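You operate a simulated robot arm through the tools that you are given. There is no shell and no other tool.

You are at the controls of a simulated robot arm. One attempt, no reset.

Task
Open the brown tray and lift the plaster block onto the two battens.
Fine: the battens in the tray; latch open, angle bar laid in the tray, red and green wing nuts loose, side down; leave the other wing nuts alone.
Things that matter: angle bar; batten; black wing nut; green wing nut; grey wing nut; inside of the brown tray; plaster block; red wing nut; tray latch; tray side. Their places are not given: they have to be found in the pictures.

Only the result counts: the job must be done as asked and must still hold three seconds after the hand-in. Knocking over, shifting, dropping, spilling or breaking anything else fails it.

Robot
A 6-joint arm with a three-finger gripper, fixed in place. Base frame: the origin is at the foot of the arm, x ahead of it, y to its left, z up. Lengths are in mm, angles in degrees, forces in N, time in s.
Its first joint turns from -166.0 to 166.0 degrees. Payload 4.89 kg.
Tool frame: the origin (TCP) lies between the finger pads and is the grasp point; the fingertips stand 30 mm ahead of it; z points along the fingers, y is the line along which they close. Largest opening 164 mm; the body of the gripper starts 125 mm behind the TCP.
Orientation is that of the tool frame in the base frame, as a unit quaternion [w, x, y, z]. With the fingers straight down and closing along the base's y, the tool's x points along the base's -x, its y along +y and its z along -z.

Tools
- The arm moves only by the tool arm_command. Its argument "increments" is a list of rows, each a list of 3 entries, a list of its own where there are three numbers: the shift along the tool's x, y, z in mm, then the turn, a rotation vector about the tool's x, y, z in degrees, then the opening, from 0 (shut) to 1 (fully open). In form: [[[x, y, z], [rx, ry, rz], claw], ...]. A call has 1 to 20 rows; each row is the pose to reach, as a shift and turn from the pose commanded when the call began, along the tool's axes at that moment. Rows are played at 5 a second. More than 50 mm and 8.6 degrees between two rows, or a gripper value outside its range, and nothing of the call is played. Where a pose cannot be reached the arm comes as near as it can. A force on the tool above 90 N (or 10 N above the force at the start of the call, whichever is more), or a blocked arm, ends the call early, and 0.2 s more pass. The fingers move at their own pace (about 108 mm/s each) and stop on an object; they squeeze with about 23 N. The grip force told is the motor's: it shows also when the fingers shut on nothing. Time passes only in rows, and 0.2 s behind the last, so rows that repeat a pose let the fingers close. It gives the time, the measured TCP pose, the force on the tool (base axes), the opening and the grip force at its end, in the units of the frame above (readings bear some noise), with the torque about the TCP (base axes, N m) and any sound that the robot's microphone picked up.
- Cameras (640 x 400 px; columns grow to the right, rows downward): "scene" is fixed at [55.2, 483.2, 1585.1]; the picture's right is [-0.32, -0.95, 0.00], its down [-0.66, 0.22, -0.72] and it looks along [0.68, -0.23, -0.69] (base axes); focal length 320 px, centre (320, 200). "wrist" rides on the gripper at [76, -2, -152] in the tool frame; the picture's right is [0.02, 1.00, 0.00], its down [-0.88, 0.02, -0.47] and it looks along [-0.47, 0.01, 0.88] (tool axes); focal length 247 px, centre (320, 200).
- get_image(camera): a new picture of that camera. The clock stands still meanwhile.
- slide_trunk(by): slides the trunk up (or, below 0, down) by that many mm; the arm rides with it, the base frame stays. It gives what a move gives, with no picture.
- locate(camera, pixels): for up to 12 pixels [column, row] of the newest picture of that camera ("zoom" is the newest enlarged one), the place [x, y, z] in the base frame of the surface seen there, good to about 3 mm, but the place of the scene camera against the robot may be out by one fixed shift of up to 25 mm in any direction. The clock stands still meanwhile.
- enlarge(camera, box): a new picture of the part [left, top, right, bottom] of that camera's present view, enlarged. The clock stands still meanwhile.
- sign_off(): hands the job in; it is judged then, once.

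Unless the task says otherwise, let go and move clear before handing in.

The tools are called after "Request:" by a JSON object that holds its "method" and its "body". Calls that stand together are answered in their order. arm_command: Moves the arm, as the interface text tells. Its arguments: {"type":"object","properties":{"increments":{"type":"array","items":{"type":"array"}}},"required":["increments"]} The other tools are called the same way: slide_trunk (by) slides the trunk up or down; get_image (camera) takes a picture; locate (camera, pixels) gives the place of the surface under pixels of a picture; enlarge (camera, box) takes an enlarged picture of a part of a camera's view; sign_off () hands the job in.

At the start:

```text
clock: 0.0
tool_pos: [561.7, 285.1, 1218.4]
tool_rot: [-0.001, 0.001, 1.0, 0.0]
contact_force: [0.5, -0.2, 0.0]
wrist_torque: [-0.03, 0.01, 0.04]
finger_gap: 163.9
grasp_force: 0.0
trunk travel left (down, up): [-175.0, 215.0]
```

scene: 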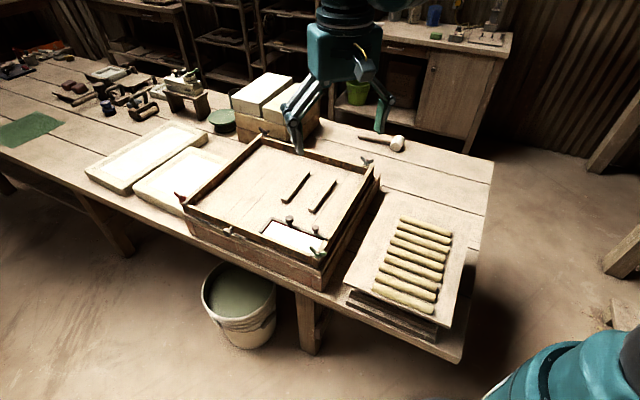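
wrist: 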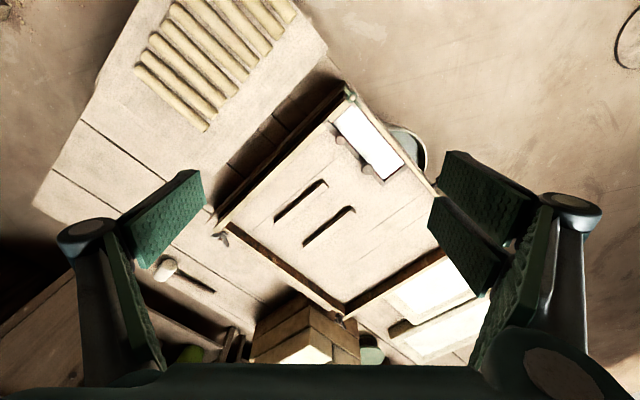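

The scene picture shows a brown tray at about (280,210), with battens at (295,187) and (322,195) and a white block near (292,237). I'll enlarge the key areas before planning.

Request:
{"method": "enlarge", "body": {"camera": "scene", "box": [165, 120, 395, 300]}}

Request:
{"method": "enlarge", "body": {"camera": "wrist", "box": [200, 70, 460, 330]}}

```text
2.22 times, centred on (280, 210) of scene
```

zoom: 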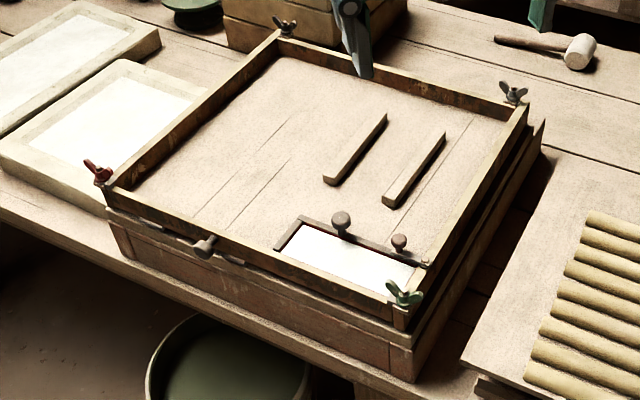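

```text
1.54 times, centred on (330, 200) of wrist
```

zoom: 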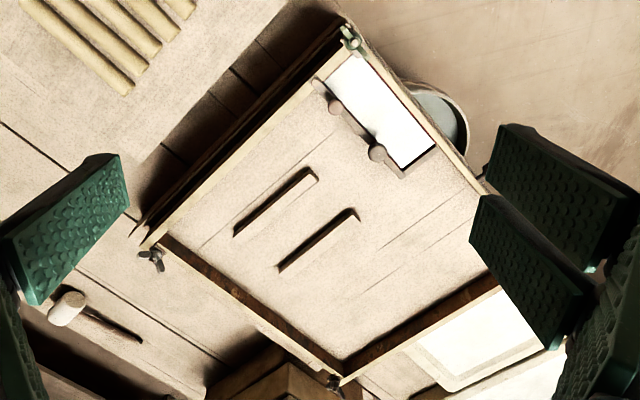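

The side between the red nut (100,172 zoom) and the green nut (403,293 zoom) looks hinged, with a knob at (205,245 zoom). I'll enlarge each feature further.

Request:
{"method": "enlarge", "body": {"camera": "scene", "box": [255, 205, 335, 270]}}

Request:
{"method": "enlarge", "body": {"camera": "scene", "box": [170, 170, 260, 240]}}

Request:
{"method": "enlarge", "body": {"camera": "wrist", "box": [310, 80, 440, 190]}}

Request:
{"method": "enlarge", "body": {"camera": "scene", "box": [265, 160, 345, 220]}}

```text
6.15 times, centred on (295, 238) of scene
```

zoom: 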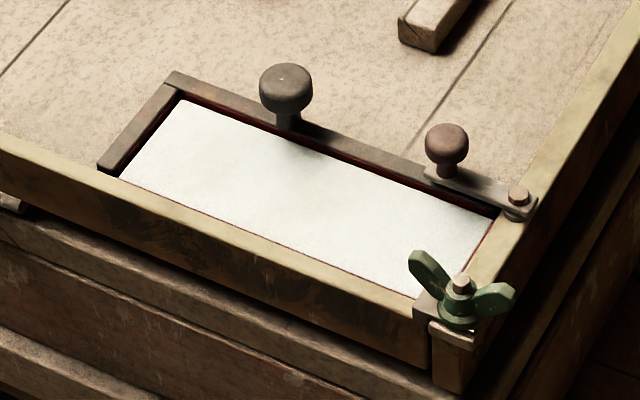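

```text
5.71 times, centred on (215, 205) of scene
```

zoom: 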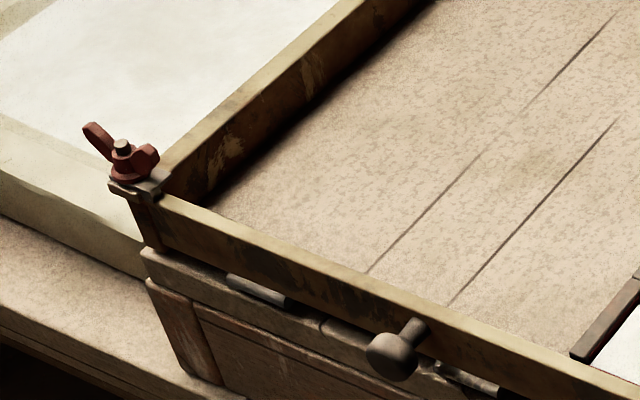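

```text
3.64 times, centred on (375, 135) of wrist
```

zoom: 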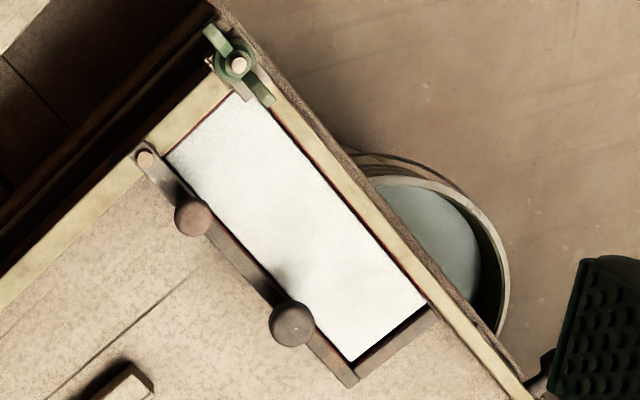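

```text
6.67 times, centred on (305, 190) of scene
```

zoom: 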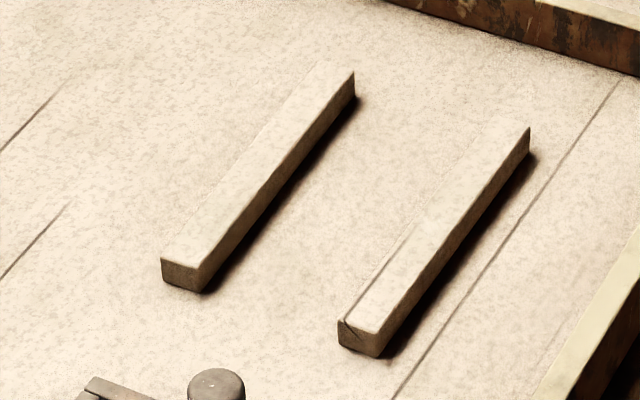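

The latch is a small bar with a knob pivoting on a screw, and it overlies the L-shaped angle bar, which has its own knob. Next I'll locate these through the wrist camera, since the scene camera may be shifted.

Request:
{"method": "enlarge", "body": {"camera": "wrist", "box": [310, 80, 440, 190]}}

Request:
{"method": "locate", "body": {"camera": "zoom", "pixels": [[238, 65], [145, 156], [193, 217], [291, 322], [352, 378], [425, 300], [352, 358], [172, 154], [235, 98], [300, 240], [120, 185], [60, 300]]}}

Request:
{"method": "enlarge", "body": {"camera": "wrist", "box": [200, 150, 460, 330]}}

Request:
{"method": "locate", "body": {"camera": "wrist", "pixels": [[221, 238], [338, 316], [325, 182], [278, 220], [353, 209], [307, 244], [342, 303], [232, 226], [437, 192], [445, 250], [330, 250], [400, 220]]}}

```text
3.64 times, centred on (375, 135) of wrist
```

zoom: 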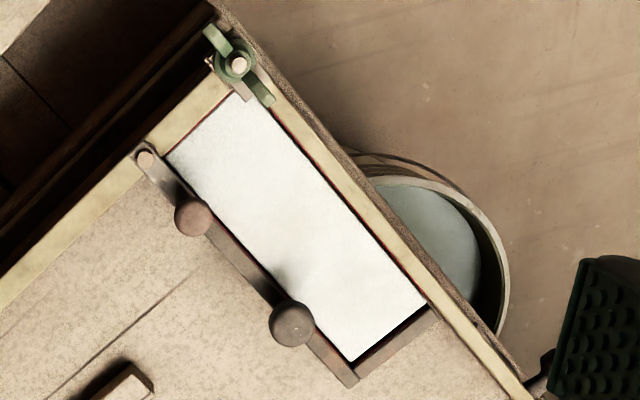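

```text
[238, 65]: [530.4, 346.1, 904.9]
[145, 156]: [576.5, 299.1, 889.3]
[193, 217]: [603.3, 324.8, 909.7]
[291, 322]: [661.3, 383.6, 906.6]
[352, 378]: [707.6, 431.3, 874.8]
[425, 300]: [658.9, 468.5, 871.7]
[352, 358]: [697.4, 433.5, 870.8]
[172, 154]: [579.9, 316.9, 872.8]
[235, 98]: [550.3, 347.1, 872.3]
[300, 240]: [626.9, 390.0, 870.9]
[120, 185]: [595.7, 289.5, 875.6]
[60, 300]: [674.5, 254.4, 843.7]
```

```text
2.22 times, centred on (330, 240) of wrist
```

zoom: 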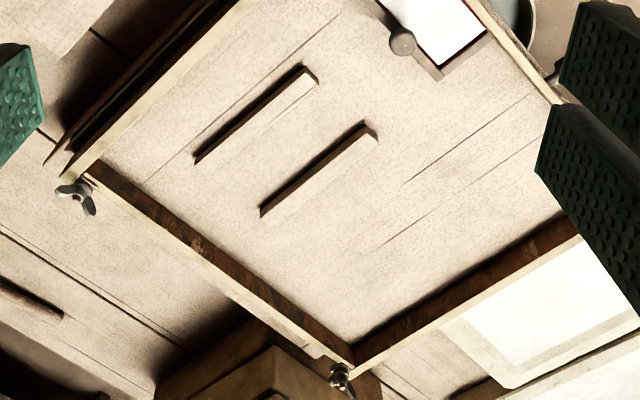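

```text
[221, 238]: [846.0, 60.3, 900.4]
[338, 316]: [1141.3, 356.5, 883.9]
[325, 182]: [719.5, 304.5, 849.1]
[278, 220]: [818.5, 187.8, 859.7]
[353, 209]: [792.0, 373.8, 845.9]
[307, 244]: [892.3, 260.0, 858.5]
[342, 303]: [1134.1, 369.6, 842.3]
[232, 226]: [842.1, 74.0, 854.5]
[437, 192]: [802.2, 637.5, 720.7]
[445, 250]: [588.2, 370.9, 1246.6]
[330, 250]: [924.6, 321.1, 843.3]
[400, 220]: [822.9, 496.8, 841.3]
```

The wrist locates put the block at about 165 x 50 mm with its top at z≈871, the tray floor at z≈843 and the green nut near (530,346,905). The red nut isn't in the wrist view, so I'll locate things with the scene camera and compare for its offset.

Request:
{"method": "enlarge", "body": {"camera": "scene", "box": [255, 205, 335, 270]}}

Request:
{"method": "locate", "body": {"camera": "zoom", "pixels": [[461, 282], [518, 195], [447, 138], [286, 80], [170, 80], [110, 165], [182, 102], [125, 175], [497, 215], [420, 297], [310, 210], [440, 300]]}}

Request:
{"method": "enlarge", "body": {"camera": "scene", "box": [170, 170, 260, 240]}}

Request:
{"method": "locate", "body": {"camera": "zoom", "pixels": [[122, 145], [95, 135], [147, 155], [133, 190], [390, 355], [415, 330], [165, 205], [450, 325], [340, 170], [270, 290], [230, 330], [145, 255]]}}

```text
6.15 times, centred on (295, 238) of scene
```

zoom: 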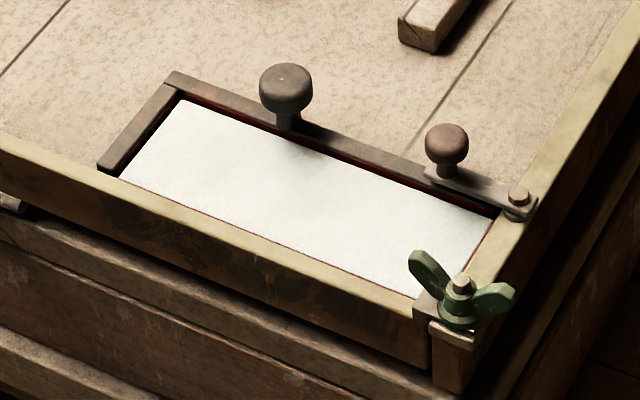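

```text
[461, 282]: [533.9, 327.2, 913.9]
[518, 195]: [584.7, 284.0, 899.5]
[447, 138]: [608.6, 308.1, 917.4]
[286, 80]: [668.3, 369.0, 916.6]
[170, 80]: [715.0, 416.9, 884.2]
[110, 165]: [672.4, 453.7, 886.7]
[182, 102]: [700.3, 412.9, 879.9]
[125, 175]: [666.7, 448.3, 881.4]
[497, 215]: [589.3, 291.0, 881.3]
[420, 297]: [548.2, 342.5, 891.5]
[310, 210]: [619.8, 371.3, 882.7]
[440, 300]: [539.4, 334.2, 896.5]
```

```text
5.71 times, centred on (215, 205) of scene
```

zoom: 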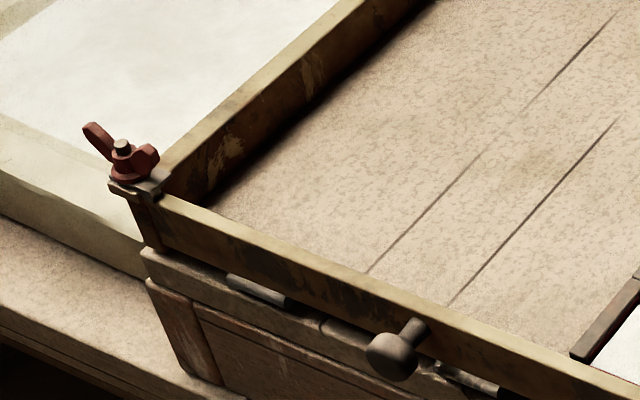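

```text
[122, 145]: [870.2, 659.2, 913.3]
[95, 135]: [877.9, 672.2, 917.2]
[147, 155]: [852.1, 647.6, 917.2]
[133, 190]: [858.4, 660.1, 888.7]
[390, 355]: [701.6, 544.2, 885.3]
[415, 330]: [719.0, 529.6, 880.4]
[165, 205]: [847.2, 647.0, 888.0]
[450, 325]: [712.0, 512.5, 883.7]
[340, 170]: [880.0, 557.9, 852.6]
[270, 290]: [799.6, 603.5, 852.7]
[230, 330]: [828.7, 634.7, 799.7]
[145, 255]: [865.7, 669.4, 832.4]
```

The offset between scene and wrist is about (+7,-16,+9), so the red nut is really near (863,675,904), while the latch pivot is at (576,299) and its knob at (603,325,909). I'll hover above the latch knob with the tool yawed so the fingers close across the bar.

Request:
{"method": "arm_command", "body": {"increments": [[[-7, 7, 35], [0, 0, -7.5], 0.5], [[-14, 13, 70], [0, 0, -15], 0.5], [[-21, 20, 105], [0, 0, -22.5], 0.5], [[-28, 27, 140], [0, 0, -30], 0.5], [[-35, 34, 175], [0, 0, -37.5], 0.5], [[-41, 40, 208], [0, 0, -45], 0.5], [[-41, 40, 208], [0, 0, -45], 0.5]]}}

Request:
{"method": "get_image", "body": {"camera": "wrist"}}

```text
clock: 1.6
tool_pos: [602.4, 326.4, 1009.5]
tool_rot: [0.0, -0.384, 0.923, -0.001]
contact_force: [0.1, 0.3, 0.1]
wrist_torque: [0.01, 0.08, -0.02]
finger_gap: 81.9
grasp_force: 0.1
trunk travel left (down, up): [-175.0, 215.0]
```

```text
taken
```

wrist: 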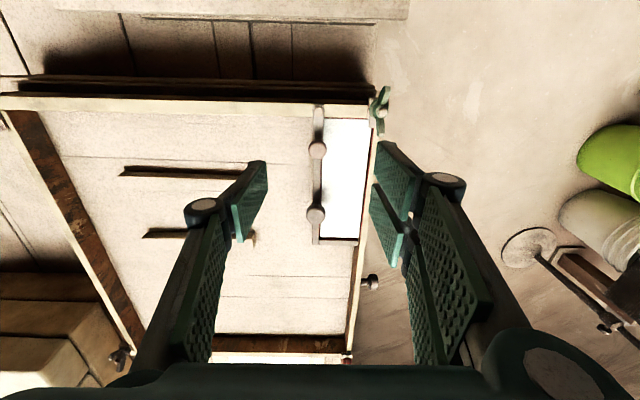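

The view is now aligned with the tray: latch pivot (319,111), latch knob (317,149), bar knob (315,214), green nut (379,110). I'll zoom in and locate more exactly.

Request:
{"method": "enlarge", "body": {"camera": "wrist", "box": [280, 80, 408, 160]}}

Request:
{"method": "locate", "body": {"camera": "wrist", "pixels": [[319, 112], [317, 149], [315, 213], [315, 240], [318, 130], [320, 180], [345, 140], [345, 230], [379, 110], [371, 282], [349, 358], [380, 130]]}}

Request:
{"method": "enlarge", "body": {"camera": "wrist", "box": [110, 150, 390, 325]}}

Request:
{"method": "locate", "body": {"camera": "wrist", "pixels": [[123, 172], [125, 175], [245, 168], [143, 233], [145, 238], [185, 235], [253, 240], [240, 130], [290, 200], [290, 290], [344, 280], [357, 240]]}}

```text
5.00 times, centred on (344, 120) of wrist
```

zoom: 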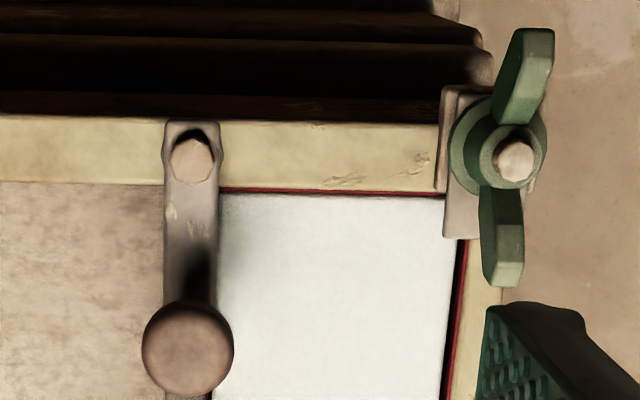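

```text
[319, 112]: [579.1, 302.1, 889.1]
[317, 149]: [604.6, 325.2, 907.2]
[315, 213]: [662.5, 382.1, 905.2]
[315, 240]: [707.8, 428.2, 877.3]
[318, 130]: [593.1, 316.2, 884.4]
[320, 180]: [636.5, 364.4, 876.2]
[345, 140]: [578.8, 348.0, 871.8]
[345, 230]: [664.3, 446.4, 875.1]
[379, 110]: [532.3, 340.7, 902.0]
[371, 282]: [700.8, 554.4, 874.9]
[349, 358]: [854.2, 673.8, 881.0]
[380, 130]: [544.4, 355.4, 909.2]
```

```text
2.29 times, centred on (250, 238) of wrist
```

zoom: 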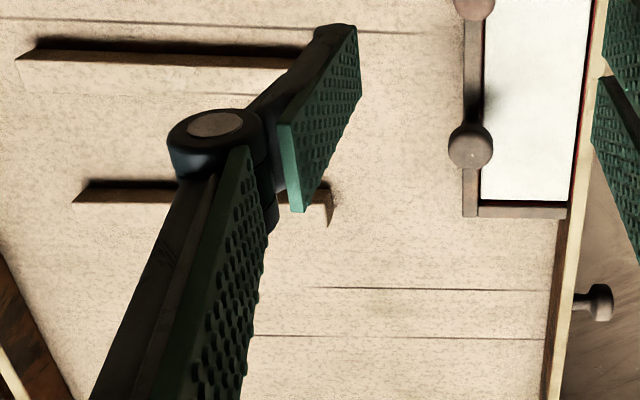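

```text
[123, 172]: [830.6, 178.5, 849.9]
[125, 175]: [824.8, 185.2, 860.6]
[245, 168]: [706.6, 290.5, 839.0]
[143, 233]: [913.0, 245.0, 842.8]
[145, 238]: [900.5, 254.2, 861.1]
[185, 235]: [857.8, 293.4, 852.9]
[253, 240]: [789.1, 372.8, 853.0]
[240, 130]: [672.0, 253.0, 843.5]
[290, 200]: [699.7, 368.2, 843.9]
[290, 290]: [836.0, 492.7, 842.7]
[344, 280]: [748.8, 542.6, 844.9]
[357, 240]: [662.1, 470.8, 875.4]
```

The latch knob is at about (604,325,907), right below the tool, with diameter ~20 mm. I'll descend so that the fingertips are at about z 889, around the knob but above the latch bar (884), then close.

Request:
{"method": "arm_command", "body": {"increments": [[[-1, 0, 30], [0, 0, 0], 0.37], [[-1, 0, 60], [0, 0, 0], 0.37], [[-1, 0, 80], [0, 0, 0], 0.37], [[-1, 0, 91], [0, 0, 0], 0.37], [[-1, 0, 91], [0, 0, 0], 0.2], [[-1, 0, 91], [0, 0, 0], 0.0], [[-1, 0, 91], [0, 0, 0], 0.0], [[-1, 0, 91], [0, 0, 0], 0.0]]}}

Request:
{"method": "get_image", "body": {"camera": "wrist"}}

```text
clock: 3.4
tool_pos: [605.4, 324.7, 919.0]
tool_rot: [-0.001, -0.382, 0.924, 0.0]
contact_force: [21.9, -28.1, -9.5]
wrist_torque: [-0.53, -0.43, 0.1]
finger_gap: 17.7
grasp_force: 44.9
trunk travel left (down, up): [-175.0, 215.0]
```

```text
taken
```

wrist: 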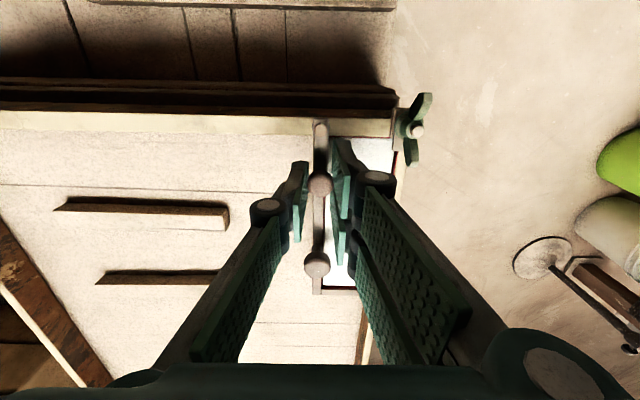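

The fingers hold the knob (gap 17.7), with about 35 N of side force toward +v, the direction I'm about to move. I'll swing the latch clockwise about its pivot.

Request:
{"method": "arm_command", "body": {"increments": [[[0.3, -4.6, 0], [0, 0, 7.5], 0.0], [[1.2, -9.2, 0], [0, 0, 15], 0.0], [[2.7, -13.5, 0], [0, 0, 22.5], 0.0], [[4.7, -17.7, 0], [0, 0, 30], 0.0], [[7.3, -21.6, 0], [0, 0, 37.5], 0.0], [[10.4, -25, 0], [0, 0, 45], 0.0]]}}

Request:
{"method": "get_image", "body": {"camera": "wrist"}}

```text
clock: 4.8
tool_pos: [615.9, 302.2, 918.8]
tool_rot: [0.0, 0.002, 1.0, 0.0]
contact_force: [27.8, 9.9, -8.6]
wrist_torque: [0.18, -0.8, -0.29]
finger_gap: 17.7
grasp_force: 45.4
trunk travel left (down, up): [-175.0, 215.0]
```

```text
taken
```

wrist: 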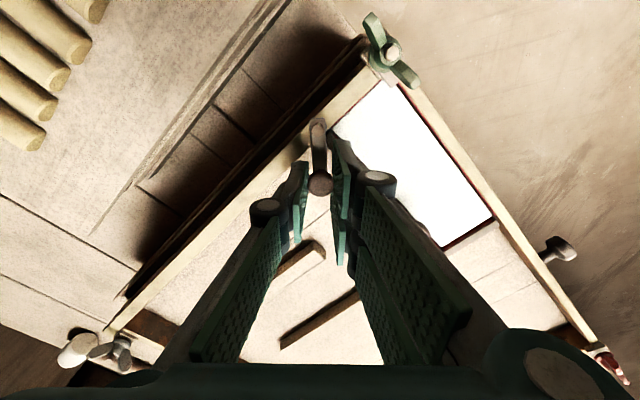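

The latch has turned 45° and the grip holds. I'll continue another 45° clockwise.

Request:
{"method": "arm_command", "body": {"increments": [[[-0.7, -4.6, 0], [0, 0, 7.5], 0.0], [[0.2, -9.2, 0], [0, 0, 15], 0.0], [[1.7, -13.5, 0], [0, 0, 22.5], 0.0], [[3.7, -17.9, 0], [0, 0, 30], 0.0], [[6.5, -21.8, 0], [0, 0, 37.5], 0.0], [[9.8, -25.5, 0], [0, 0, 45], 0.0], [[13.3, -28.6, 0], [0, 0, 52.5], 0.0]]}}

Request:
{"method": "get_image", "body": {"camera": "scene"}}

Request:
{"method": "enlarge", "body": {"camera": "scene", "box": [165, 120, 395, 300]}}

```text
clock: 6.4
tool_pos: [603.7, 274.3, 919.0]
tool_rot: [0.0, 0.442, 0.897, 0.001]
contact_force: [60.0, 6.6, 15.3]
wrist_torque: [-0.17, -1.28, 0.08]
finger_gap: 18.3
grasp_force: 44.9
trunk travel left (down, up): [-175.0, 215.0]
```

```text
taken
```

scene: 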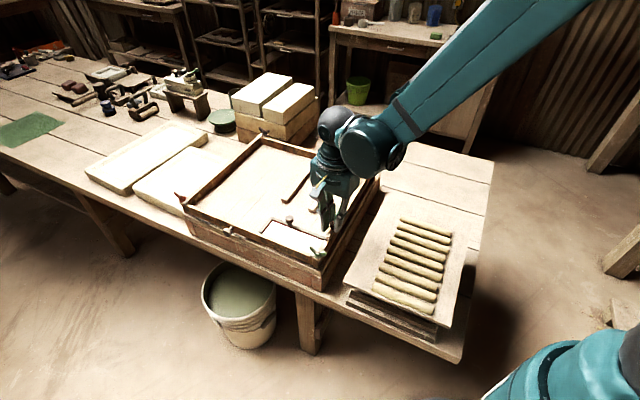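

```text
2.22 times, centred on (280, 210) of scene
```

zoom: 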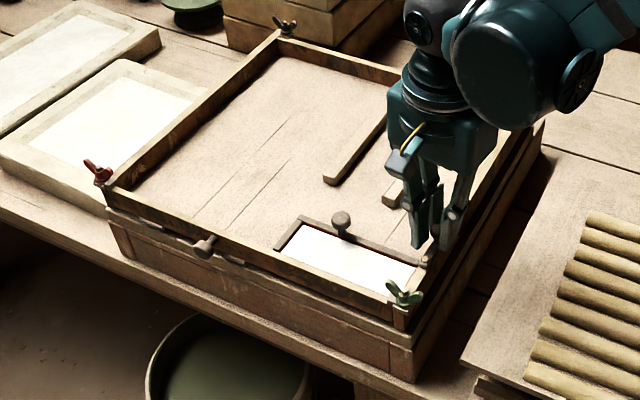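

The latch now points along the rail (knob at (604,274), ~90° from where it started) and resistance is rising, so it is open. I'll release and rise.

Request:
{"method": "arm_command", "body": {"increments": [[[0, 0, 0], [0, 0, 0], 0.3], [[0, 0, 0], [0, 0, 0], 0.37], [[0, 0, -20], [0, 0, 0], 0.37], [[0, 0, -50], [0, 0, -7.5], 0.37], [[0, 0, -90], [0, 0, -15], 0.5], [[0, 0, -130], [0, 0, -22.5], 0.5], [[0, 0, -130], [0, 0, -30], 0.5], [[0, 0, -130], [0, 0, -37.5], 0.5], [[0, 0, -130], [0, 0, -45], 0.5], [[0, 0, -130], [0, 0, -52.5], 0.5], [[0, 0, -130], [0, 0, -60], 0.5], [[0, 0, -130], [0, 0, -67.5], 0.5], [[0, 0, -130], [0, 0, -75], 0.5], [[0, 0, -130], [0, 0, -82.5], 0.5], [[0, 0, -130], [0, 0, -90], 0.5], [[0, 0, -130], [0, 0, -97.5], 0.5]]}}

Request:
{"method": "get_image", "body": {"camera": "wrist"}}

Request:
{"method": "enlarge", "body": {"camera": "wrist", "box": [250, 80, 450, 205]}}

```text
clock: 9.8
tool_pos: [599.5, 274.0, 1048.8]
tool_rot: [0.001, -0.384, 0.923, 0.001]
contact_force: [0.2, 0.1, 0.6]
wrist_torque: [-0.01, 0.05, 0.0]
finger_gap: 82.3
grasp_force: 0.1
trunk travel left (down, up): [-175.0, 215.0]
```

```text
taken
```

wrist: 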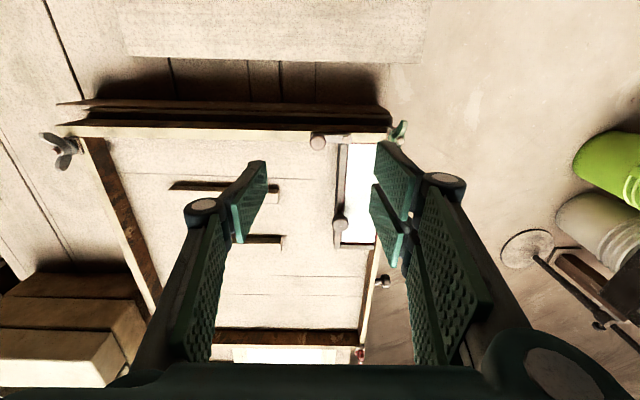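

```text
3.20 times, centred on (350, 142) of wrist
```

zoom: 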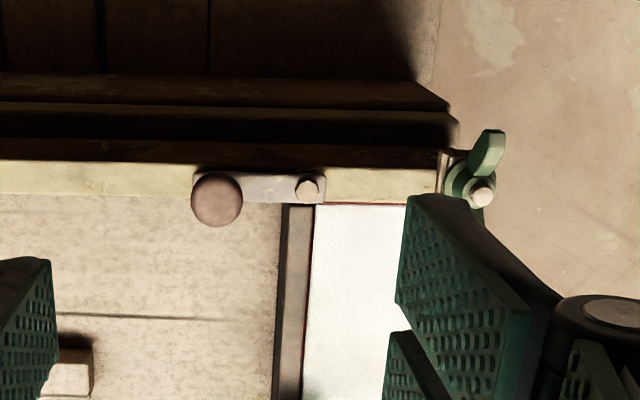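

The latch now lies along the rail, clear of the angle bar. Next I'll move above the angle-bar knob at about (662,382,906) and check alignment.

Request:
{"method": "arm_command", "body": {"increments": [[[-30, 8, 10], [0, 0, 0], 0.4], [[-60, 16, 20], [0, 0, 0], 0.4], [[-90, 24, 40], [0, 0, 0], 0.4], [[-121, 32, 60], [0, 0, 0], 0.4], [[-121, 32, 80], [0, 0, 0], 0.4], [[-121, 32, 80], [0, 0, 0], 0.4]]}}

Request:
{"method": "get_image", "body": {"camera": "wrist"}}

Request:
{"method": "enlarge", "body": {"camera": "wrist", "box": [250, 90, 410, 240]}}

```text
clock: 11.2
tool_pos: [662.2, 383.3, 968.6]
tool_rot: [0.001, -0.384, 0.923, 0.0]
contact_force: [0.3, 0.4, -0.4]
wrist_torque: [-0.02, 0.03, -0.01]
finger_gap: 65.7
grasp_force: 0.0
trunk travel left (down, up): [-175.0, 215.0]
```

```text
taken
```

wrist: 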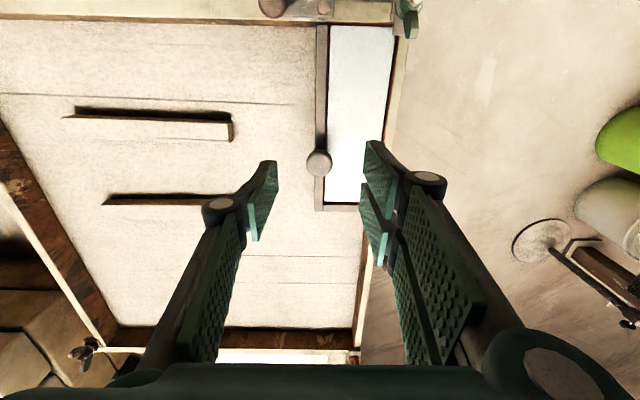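

```text
2.67 times, centred on (330, 165) of wrist
```

zoom: 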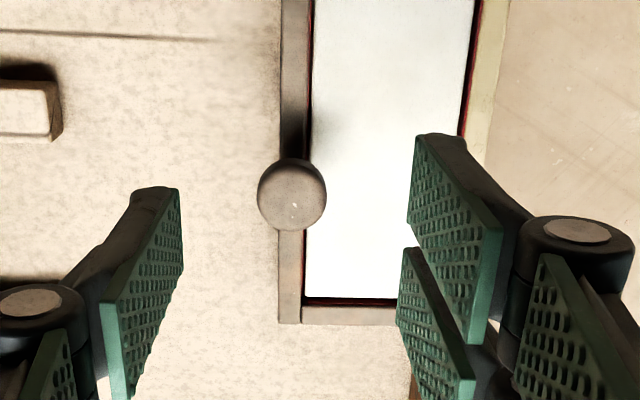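

Request:
{"method": "locate", "body": {"camera": "wrist", "pixels": [[318, 163], [318, 172], [319, 190], [317, 206], [322, 35], [340, 190], [358, 207], [330, 30], [391, 32], [320, 100], [397, 60], [362, 300]]}}

Request:
{"method": "locate", "body": {"camera": "zoom", "pixels": [[291, 185], [291, 215], [290, 310], [280, 318], [300, 315], [308, 296], [395, 298], [314, 20], [470, 20], [410, 318], [50, 110], [0, 110]]}}

```text
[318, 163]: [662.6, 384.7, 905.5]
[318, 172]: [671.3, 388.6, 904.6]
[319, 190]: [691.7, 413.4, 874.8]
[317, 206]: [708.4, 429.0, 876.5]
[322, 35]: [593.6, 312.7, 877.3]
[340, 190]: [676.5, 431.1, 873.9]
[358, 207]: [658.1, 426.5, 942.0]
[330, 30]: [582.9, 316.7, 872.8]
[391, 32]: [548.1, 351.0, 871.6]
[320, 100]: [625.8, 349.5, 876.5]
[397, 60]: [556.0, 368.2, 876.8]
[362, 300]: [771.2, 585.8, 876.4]
```

```text
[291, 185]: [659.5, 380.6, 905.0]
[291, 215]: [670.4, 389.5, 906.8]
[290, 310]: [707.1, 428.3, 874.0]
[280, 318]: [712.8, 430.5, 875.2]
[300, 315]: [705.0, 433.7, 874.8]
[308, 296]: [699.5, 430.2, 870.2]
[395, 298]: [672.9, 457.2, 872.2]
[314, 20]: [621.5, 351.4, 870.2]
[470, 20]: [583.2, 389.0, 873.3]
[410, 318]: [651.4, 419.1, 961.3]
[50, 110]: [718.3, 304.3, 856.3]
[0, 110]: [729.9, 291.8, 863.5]
```

The knob centre is about (664,385,905) and the bar top is at 876. I'll descend to TCP z≈914 and close on the knob.

Request:
{"method": "arm_command", "body": {"increments": [[[-2, 0, 20], [0, 0, 0], 0.37], [[-2, 0, 40], [0, 0, 0], 0.37], [[-2, 0, 54], [0, 0, 0], 0.37], [[-2, 0, 54], [0, 0, 0], 0.2], [[-2, 0, 54], [0, 0, 0], 0.0], [[-2, 0, 54], [0, 0, 0], 0.0], [[-2, 0, 54], [0, 0, 0], 0.0]]}}

Request:
{"method": "enlarge", "body": {"camera": "scene", "box": [225, 170, 365, 280]}}

```text
clock: 12.8
tool_pos: [664.2, 383.6, 913.9]
tool_rot: [-0.001, -0.383, 0.924, 0.0]
contact_force: [-2.2, -0.8, 0.0]
wrist_torque: [-0.05, 0.03, 0.01]
finger_gap: 23.3
grasp_force: 22.8
trunk travel left (down, up): [-175.0, 215.0]
```

```text
3.64 times, centred on (295, 225) of scene
```

zoom: 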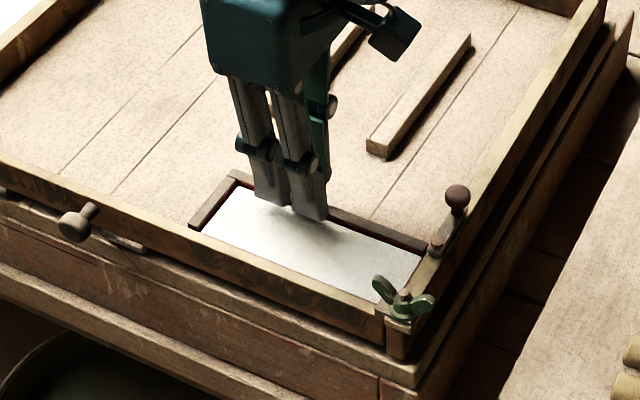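

The grip is good (gap 23.3, low side load). I'll lift straight up in small steps.

Request:
{"method": "arm_command", "body": {"increments": [[[0, 0, -5], [0, 0, 0], 0.0], [[0, 0, -10], [0, 0, 0], 0.0], [[0, 0, -20], [0, 0, 0], 0.0], [[0, 0, -35], [0, 0, 0], 0.0], [[0, 0, -55], [0, 0, 0], 0.0], [[0, 0, -75], [0, 0, 0], 0.0], [[0, 0, -75], [0, 0, 0], 0.0]]}}

Request:
{"method": "get_image", "body": {"camera": "wrist"}}

Request:
{"method": "enlarge", "body": {"camera": "scene", "box": [185, 130, 365, 280]}}

```text
clock: 14.4
tool_pos: [664.8, 382.4, 989.2]
tool_rot: [0.001, -0.383, 0.924, 0.0]
contact_force: [-0.3, -0.3, -4.0]
wrist_torque: [-0.01, -0.02, 0.0]
finger_gap: 23.4
grasp_force: 23.1
trunk travel left (down, up): [-175.0, 215.0]
```

```text
taken
```

wrist: 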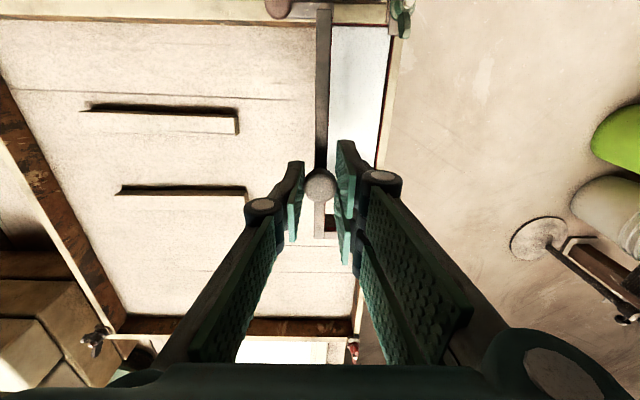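

```text
2.67 times, centred on (275, 205) of scene
```

zoom: 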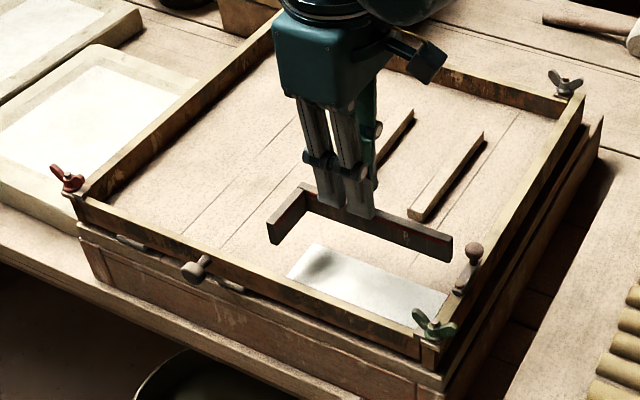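

The bar is up and hanging level (4 N). I'll carry it +180 mm along the side and 48 mm inward to a clear floor area.

Request:
{"method": "arm_command", "body": {"increments": [[[-20, -10, 0], [0, 0, 0], 0.0], [[-50, -20, 0], [0, 0, 0], 0.0], [[-85, -30, 0], [0, 0, 0], 0.0], [[-120, -40, 0], [0, 0, 0], 0.0], [[-150, -48, 0], [0, 0, 0], 0.0], [[-170, -48, 0], [0, 0, 0], 0.0], [[-180, -48, 0], [0, 0, 0], 0.0], [[-180, -48, 0], [0, 0, 0], 0.0]]}}

Request:
{"method": "get_image", "body": {"camera": "wrist"}}

Request:
{"method": "enlarge", "body": {"camera": "scene", "box": [165, 120, 365, 280]}}

```text
clock: 16.2
tool_pos: [824.9, 475.6, 988.2]
tool_rot: [-0.001, -0.382, 0.924, 0.0]
contact_force: [0.3, -0.5, -5.6]
wrist_torque: [-0.05, 0.0, 0.0]
finger_gap: 23.7
grasp_force: 23.4
trunk travel left (down, up): [-175.0, 215.0]
```

```text
taken
```

wrist: 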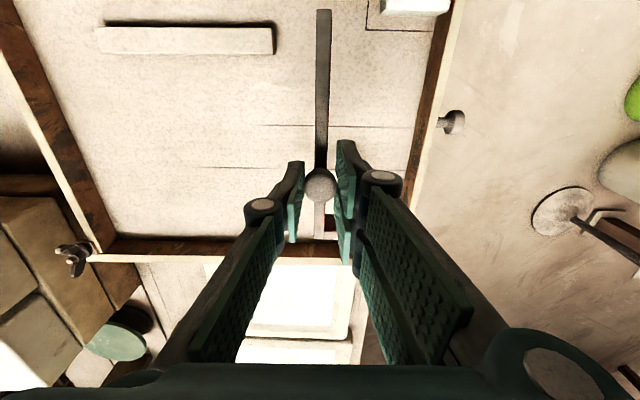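

```text
2.50 times, centred on (265, 200) of scene
```

zoom: 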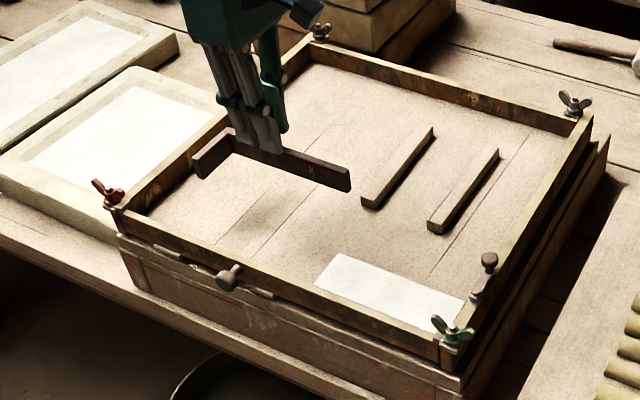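

The bar is over clear floor, and the left batten starts well beyond it. I'll lower it to the floor and release.

Request:
{"method": "arm_command", "body": {"increments": [[[0, 0, 25], [0, 0, 0], 0.0], [[0, 0, 50], [0, 0, 0], 0.0], [[0, 0, 65], [0, 0, 0], 0.0], [[0, 0, 71], [0, 0, 0], 0.0], [[0, 0, 74], [0, 0, 0], 0.0], [[0, 0, 75], [0, 0, 0], 0.0]]}}

```text
clock: 17.6
tool_pos: [826.4, 477.7, 915.4]
tool_rot: [0.0, -0.383, 0.924, 0.0]
contact_force: [0.3, -1.0, -5.3]
wrist_torque: [-0.06, -0.03, -0.02]
finger_gap: 23.8
grasp_force: 23.2
trunk travel left (down, up): [-175.0, 215.0]
```

The load is still about 5 N, so the bar has not touched the floor. I'll lower a few millimetres more in small steps.

Request:
{"method": "arm_command", "body": {"increments": [[[0, 0, 1], [0, 0, 0], 0.0], [[0, 0, 2], [0, 0, 0], 0.0]]}}

```text
clock: 18.2
tool_pos: [826.3, 475.2, 913.4]
tool_rot: [0.001, -0.383, 0.924, 0.0]
contact_force: [9.3, 3.3, 18.0]
wrist_torque: [0.06, -0.25, -0.04]
finger_gap: 23.6
grasp_force: 22.8
trunk travel left (down, up): [-175.0, 215.0]
```

The force went to +18 N, so the bar is on the floor. I'll open and rise.

Request:
{"method": "arm_command", "body": {"increments": [[[0, 0, -0.7], [0, 0, 0], 0.15], [[0, 0, -1], [0, 0, 0], 0.3], [[0, 0, -1], [0, 0, 0], 0.37], [[0, 0, -20], [0, 0, 0], 0.37], [[0, 0, -50], [0, 0, 0], 0.37], [[0, 0, -90], [0, 0, 0], 0.4], [[0, 0, -90], [0, 0, 0], 0.4]]}}

Request:
{"method": "get_image", "body": {"camera": "wrist"}}

Request:
{"method": "enlarge", "body": {"camera": "scene", "box": [165, 120, 365, 280]}}

```text
clock: 19.8
tool_pos: [826.0, 475.5, 1003.6]
tool_rot: [-0.001, -0.384, 0.924, 0.0]
contact_force: [-0.3, 0.0, 0.7]
wrist_torque: [0.05, -0.05, -0.01]
finger_gap: 65.3
grasp_force: 0.1
trunk travel left (down, up): [-175.0, 215.0]
```

```text
taken
```

wrist: 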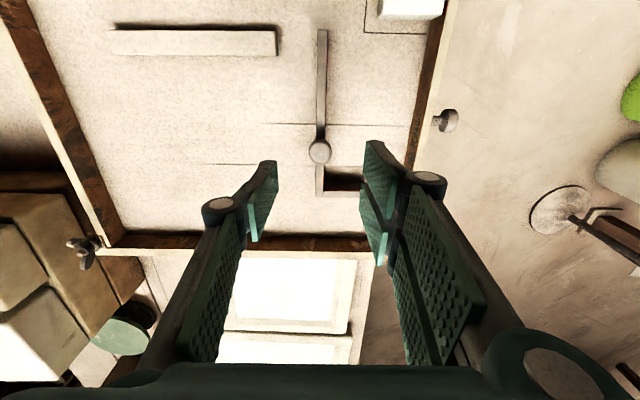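

```text
2.50 times, centred on (265, 200) of scene
```

zoom: 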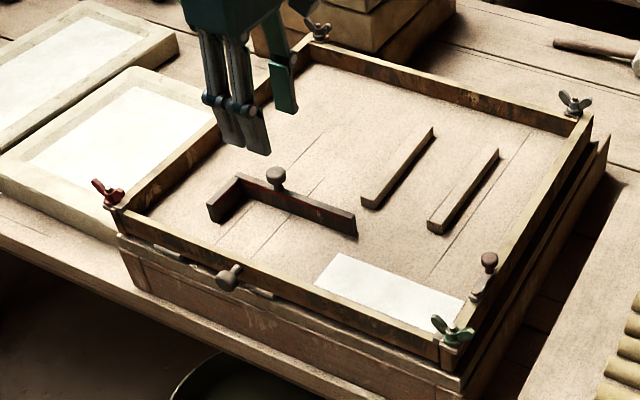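

The angle bar rests on the tray floor with its latch open. Now I'll move over the green wing nut near (532,342,902) to inspect it.

Request:
{"method": "arm_command", "body": {"increments": [[[40, 15, 0], [0, 0, 0], 0.4], [[80, 30, 0], [0, 0, 0], 0.4], [[120, 45, 0], [0, 0, 0], 0.4], [[160, 60, 0], [0, 0, 0], 0.4], [[200, 75, 0], [0, 0, 0], 0.4], [[240, 90, 0], [0, 0, 0], 0.4], [[275, 103, 0], [0, 0, 0], 0.4], [[302, 113, 5], [0, 0, 0], 0.4], [[302, 113, 10], [0, 0, 0], 0.4]]}}

Request:
{"method": "get_image", "body": {"camera": "wrist"}}

Request:
{"method": "enlarge", "body": {"camera": "wrist", "box": [260, 100, 380, 190]}}

Request:
{"method": "enlarge", "body": {"camera": "scene", "box": [285, 225, 345, 275]}}

```text
clock: 21.8
tool_pos: [531.5, 341.6, 993.6]
tool_rot: [-0.001, -0.383, 0.924, -0.001]
contact_force: [-0.3, -0.1, -0.7]
wrist_torque: [0.06, -0.06, -0.03]
finger_gap: 65.6
grasp_force: 0.2
trunk travel left (down, up): [-175.0, 215.0]
```

```text
taken
```

wrist: 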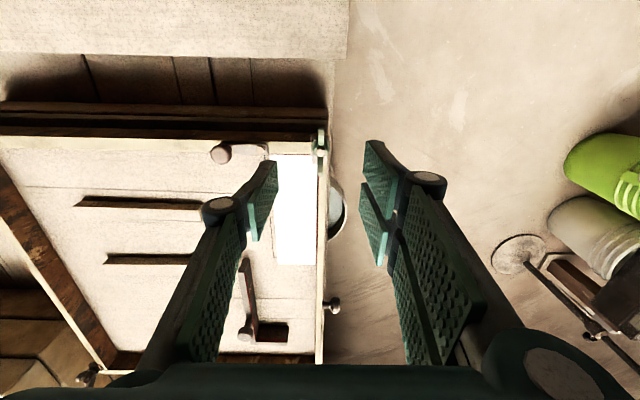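

```text
4.44 times, centred on (320, 145) of wrist
```

zoom: 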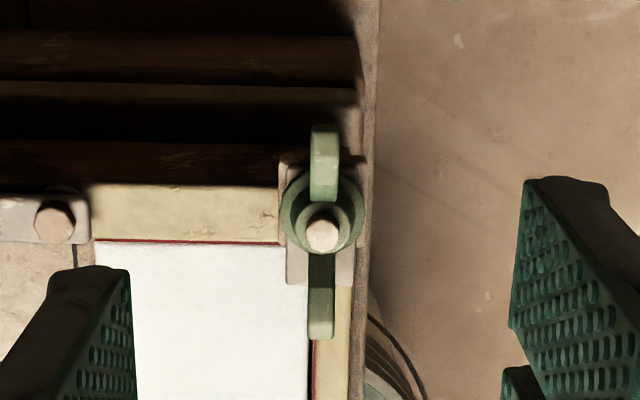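

```text
8.00 times, centred on (315, 250) of scene
```

zoom: 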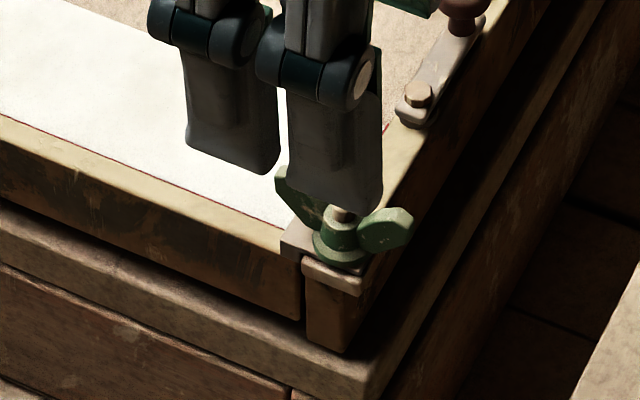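

The green nut's wings run along the side direction, with the bolt top at (321,232) in the zoom. I'll locate its parts.

Request:
{"method": "enlarge", "body": {"camera": "wrist", "box": [260, 100, 380, 190]}}

Request:
{"method": "locate", "body": {"camera": "zoom", "pixels": [[321, 232], [325, 140], [325, 185], [320, 325], [321, 290], [300, 265], [350, 215], [292, 215], [336, 150], [332, 325], [310, 325], [345, 262]]}}

```text
4.44 times, centred on (320, 145) of wrist
```

zoom: 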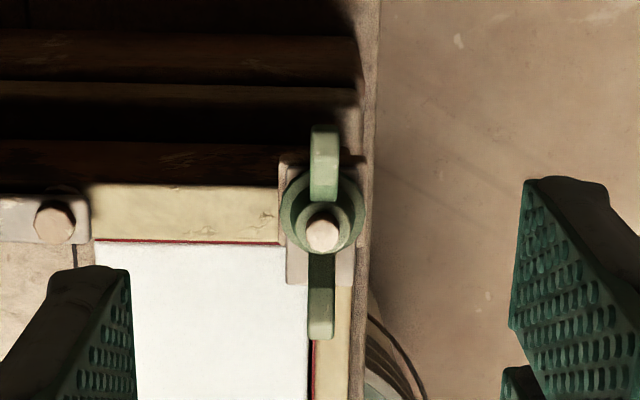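

```text
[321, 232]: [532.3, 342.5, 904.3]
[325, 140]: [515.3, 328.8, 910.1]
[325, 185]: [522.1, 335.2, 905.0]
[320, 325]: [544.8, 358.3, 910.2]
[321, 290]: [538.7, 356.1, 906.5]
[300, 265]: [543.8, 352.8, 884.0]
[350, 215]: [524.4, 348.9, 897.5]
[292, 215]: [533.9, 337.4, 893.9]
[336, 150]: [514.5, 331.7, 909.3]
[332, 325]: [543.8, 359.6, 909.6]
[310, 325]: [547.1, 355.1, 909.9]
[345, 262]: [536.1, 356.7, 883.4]
```

The green nut's axis is (532.3,342.5), wing tops at z 910, plate at 884. I'll descend with the fingers on both wing faces (tips ~z 892), close, then check.

Request:
{"method": "arm_command", "body": {"increments": [[[-1.2, 0, 25], [0, 0, 0], 0.3], [[-1.2, 0, 50], [0, 0, 0], 0.3], [[-1.2, 0, 65], [0, 0, 0], 0.3], [[-1.2, 0, 71], [0, 0, 0], 0.3], [[-1.2, 0, 71], [0, 0, 0], 0.15], [[-1.2, 0, 71], [0, 0, 0], 0.0], [[-1.2, 0, 71], [0, 0, 0], 0.0], [[-1.2, 0, 71], [0, 0, 0], 0.0]]}}

Request:
{"method": "get_image", "body": {"camera": "wrist"}}

```text
clock: 23.6
tool_pos: [533.6, 345.1, 922.6]
tool_rot: [0.0, -0.383, 0.924, -0.001]
contact_force: [-28.4, 20.1, -18.0]
wrist_torque: [0.78, 0.52, -0.1]
finger_gap: 18.0
grasp_force: 45.1
trunk travel left (down, up): [-175.0, 215.0]
```

```text
taken
```

wrist: 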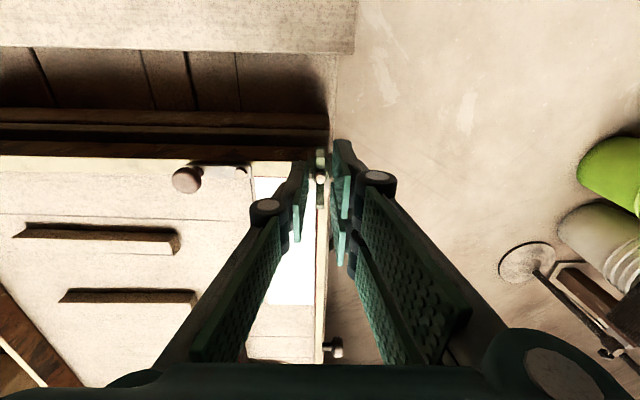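

Gripped on the hub (gap 18), with a side force toward -v, so I'll shift 1 mm that way. Then I'll turn counterclockwise 45° to loosen.

Request:
{"method": "arm_command", "body": {"increments": [[[0, 1, 0], [0, 0, 0], 0.0], [[0, 1, 0], [0, 0, -7.5], 0.0], [[0, 1, 0], [0, 0, -15], 0.0], [[0, 1, 0], [0, 0, -22.5], 0.0], [[0, 1, 0], [0, 0, -30], 0.0], [[0, 1, 0], [0, 0, -37.5], 0.0], [[0, 1, 0], [0, 0, -45], 0.0]]}}

Request:
{"method": "get_image", "body": {"camera": "wrist"}}

Request:
{"method": "enlarge", "body": {"camera": "scene", "box": [285, 225, 345, 275]}}

```text
clock: 25.2
tool_pos: [531.6, 345.2, 921.6]
tool_rot: [0.0, 0.708, -0.706, 0.001]
contact_force: [-32.5, 25.1, -7.7]
wrist_torque: [1.12, 0.86, -0.11]
finger_gap: 18.1
grasp_force: 45.4
trunk travel left (down, up): [-175.0, 215.0]
```

```text
taken
```

wrist: 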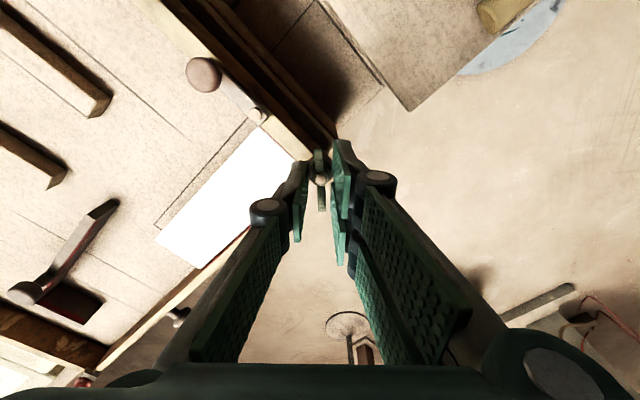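

```text
8.00 times, centred on (315, 250) of scene
```

zoom: 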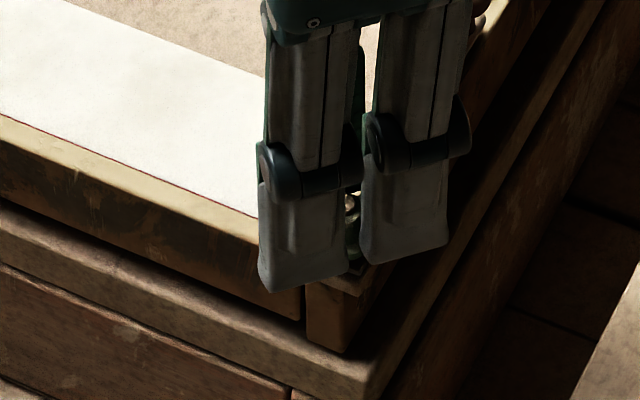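

The nut is turning with the fingers. I'll continue another 60° counterclockwise with a small shift toward the side-load direction.

Request:
{"method": "arm_command", "body": {"increments": [[[-1, 1, 0], [0, 0, -7.5], 0.0], [[-1, 1, 0], [0, 0, -15], 0.0], [[-1, 1, 0], [0, 0, -22.5], 0.0], [[-1, 1, 0], [0, 0, -30], 0.0], [[-1, 1, 0], [0, 0, -37.5], 0.0], [[-1, 1, 0], [0, 0, -45], 0.0], [[-1, 1, 0], [0, 0, -52.5], 0.0], [[-1, 1, 0], [0, 0, -60], 0.0]]}}

Request:
{"method": "get_image", "body": {"camera": "wrist"}}

```text
clock: 27.0
tool_pos: [530.5, 344.3, 921.9]
tool_rot: [0.0, 0.966, -0.258, 0.001]
contact_force: [-21.6, -23.5, -1.1]
wrist_torque: [-0.73, 0.0, -1.5]
finger_gap: 18.1
grasp_force: 44.7
trunk travel left (down, up): [-175.0, 215.0]
```

```text
taken
```

wrist: 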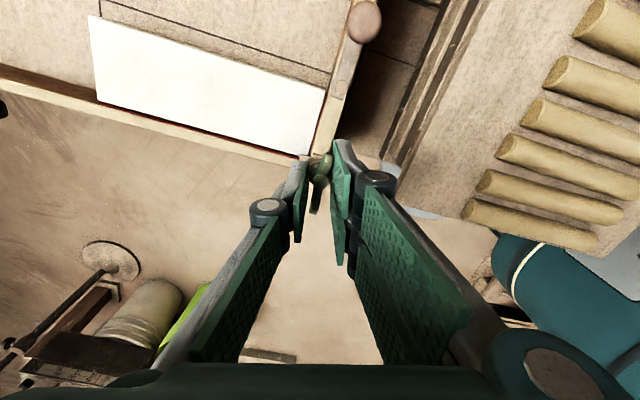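

The wings now tilt within the fingers and a -1.5 Nm torque resists, so the nut seems to have reached its end of travel at roughly 90–100°. I'll release and rise for a look.

Request:
{"method": "arm_command", "body": {"increments": [[[0, 0, 0], [0, 0, 0], 0.15], [[0, 0, 0], [0, 0, 0], 0.3], [[0, 0, -25], [0, 0, 0], 0.3], [[0, 0, -60], [0, 0, 0], 0.3], [[0, 0, -80], [0, 0, 7.5], 0.4], [[0, 0, -80], [0, 0, 15], 0.4], [[0, 0, -80], [0, 0, 22.5], 0.4], [[0, 0, -80], [0, 0, 30], 0.4], [[0, 0, -80], [0, 0, 37.5], 0.4], [[0, 0, -80], [0, 0, 45], 0.4], [[0, 0, -80], [0, 0, 52.5], 0.4], [[0, 0, -80], [0, 0, 60], 0.4], [[0, 0, -80], [0, 0, 67.5], 0.4], [[0, 0, -80], [0, 0, 75], 0.4], [[0, 0, -80], [0, 0, 82.5], 0.4], [[0, 0, -80], [0, 0, 90], 0.4], [[0, 0, -80], [0, 0, 97.5], 0.4], [[0, 0, -80], [0, 0, 105], 0.4]]}}

Request:
{"method": "enlarge", "body": {"camera": "wrist", "box": [260, 100, 380, 190]}}

Request:
{"method": "enlarge", "body": {"camera": "scene", "box": [285, 225, 345, 275]}}

```text
clock: 30.8
tool_pos: [532.6, 346.5, 1001.6]
tool_rot: [0.001, -0.382, 0.924, 0.0]
contact_force: [0.0, -0.7, -0.7]
wrist_torque: [-0.02, 0.07, 0.01]
finger_gap: 65.8
grasp_force: 0.1
trunk travel left (down, up): [-175.0, 215.0]
```

```text
4.44 times, centred on (320, 145) of wrist
```

zoom: 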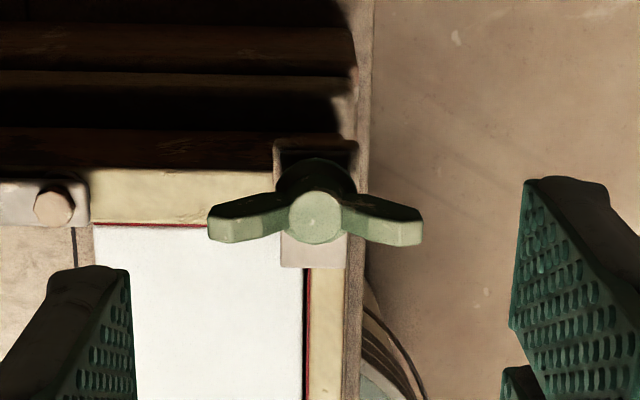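

```text
8.00 times, centred on (315, 250) of scene
```

zoom: 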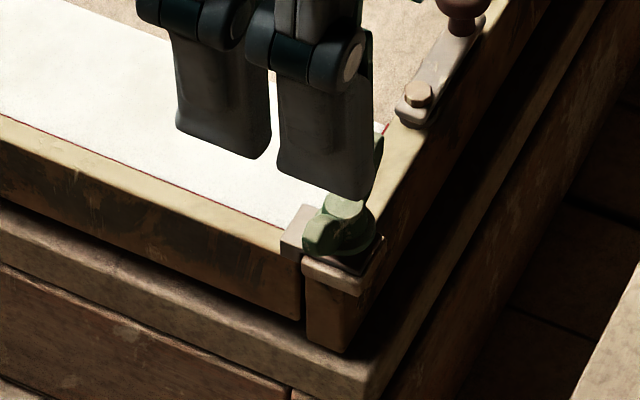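

The green nut has turned 90° and risen up its bolt, so it is loose. The red nut is far (about 1096 mm out), so I'll look at the arm's shoulder height and the red nut before approaching.

Request:
{"method": "locate", "body": {"camera": "scene", "pixels": [[560, 360], [600, 340], [630, 360], [540, 380], [610, 390], [520, 395], [400, 160], [450, 60], [370, 150]]}}

Request:
{"method": "get_image", "body": {"camera": "scene"}}

Request:
{"method": "get_image", "body": {"camera": "wrist"}}

Request:
{"method": "enlarge", "body": {"camera": "scene", "box": [160, 175, 220, 225]}}

```text
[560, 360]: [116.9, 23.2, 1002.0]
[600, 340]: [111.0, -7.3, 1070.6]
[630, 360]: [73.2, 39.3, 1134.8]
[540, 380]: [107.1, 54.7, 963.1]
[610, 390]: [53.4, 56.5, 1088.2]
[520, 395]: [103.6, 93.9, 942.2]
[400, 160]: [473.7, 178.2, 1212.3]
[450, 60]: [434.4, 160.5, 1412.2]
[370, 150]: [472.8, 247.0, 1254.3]
```

```text
taken
```

scene: 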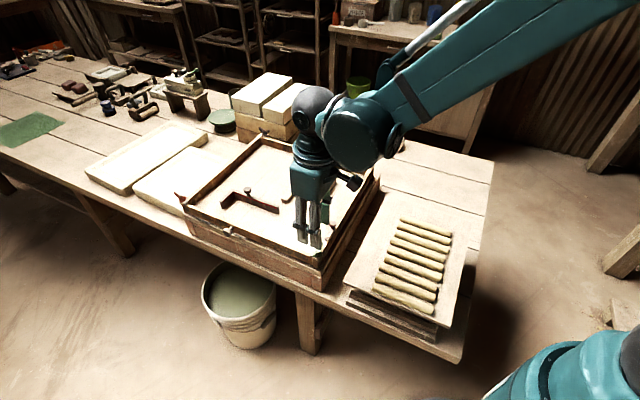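

```text
taken
```

wrist: 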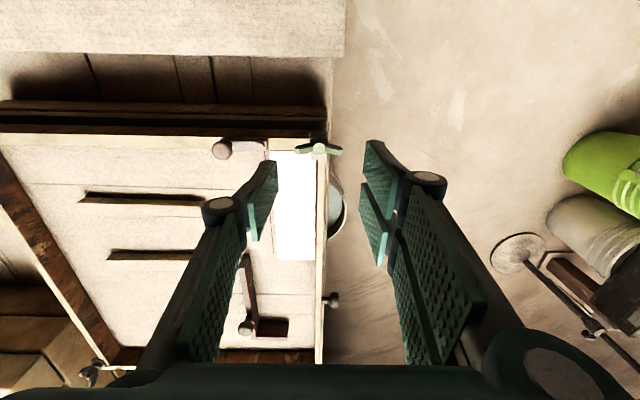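

```text
8.00 times, centred on (190, 200) of scene
```

zoom: 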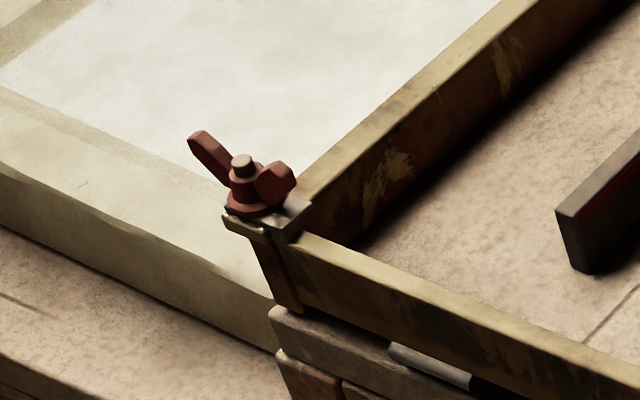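

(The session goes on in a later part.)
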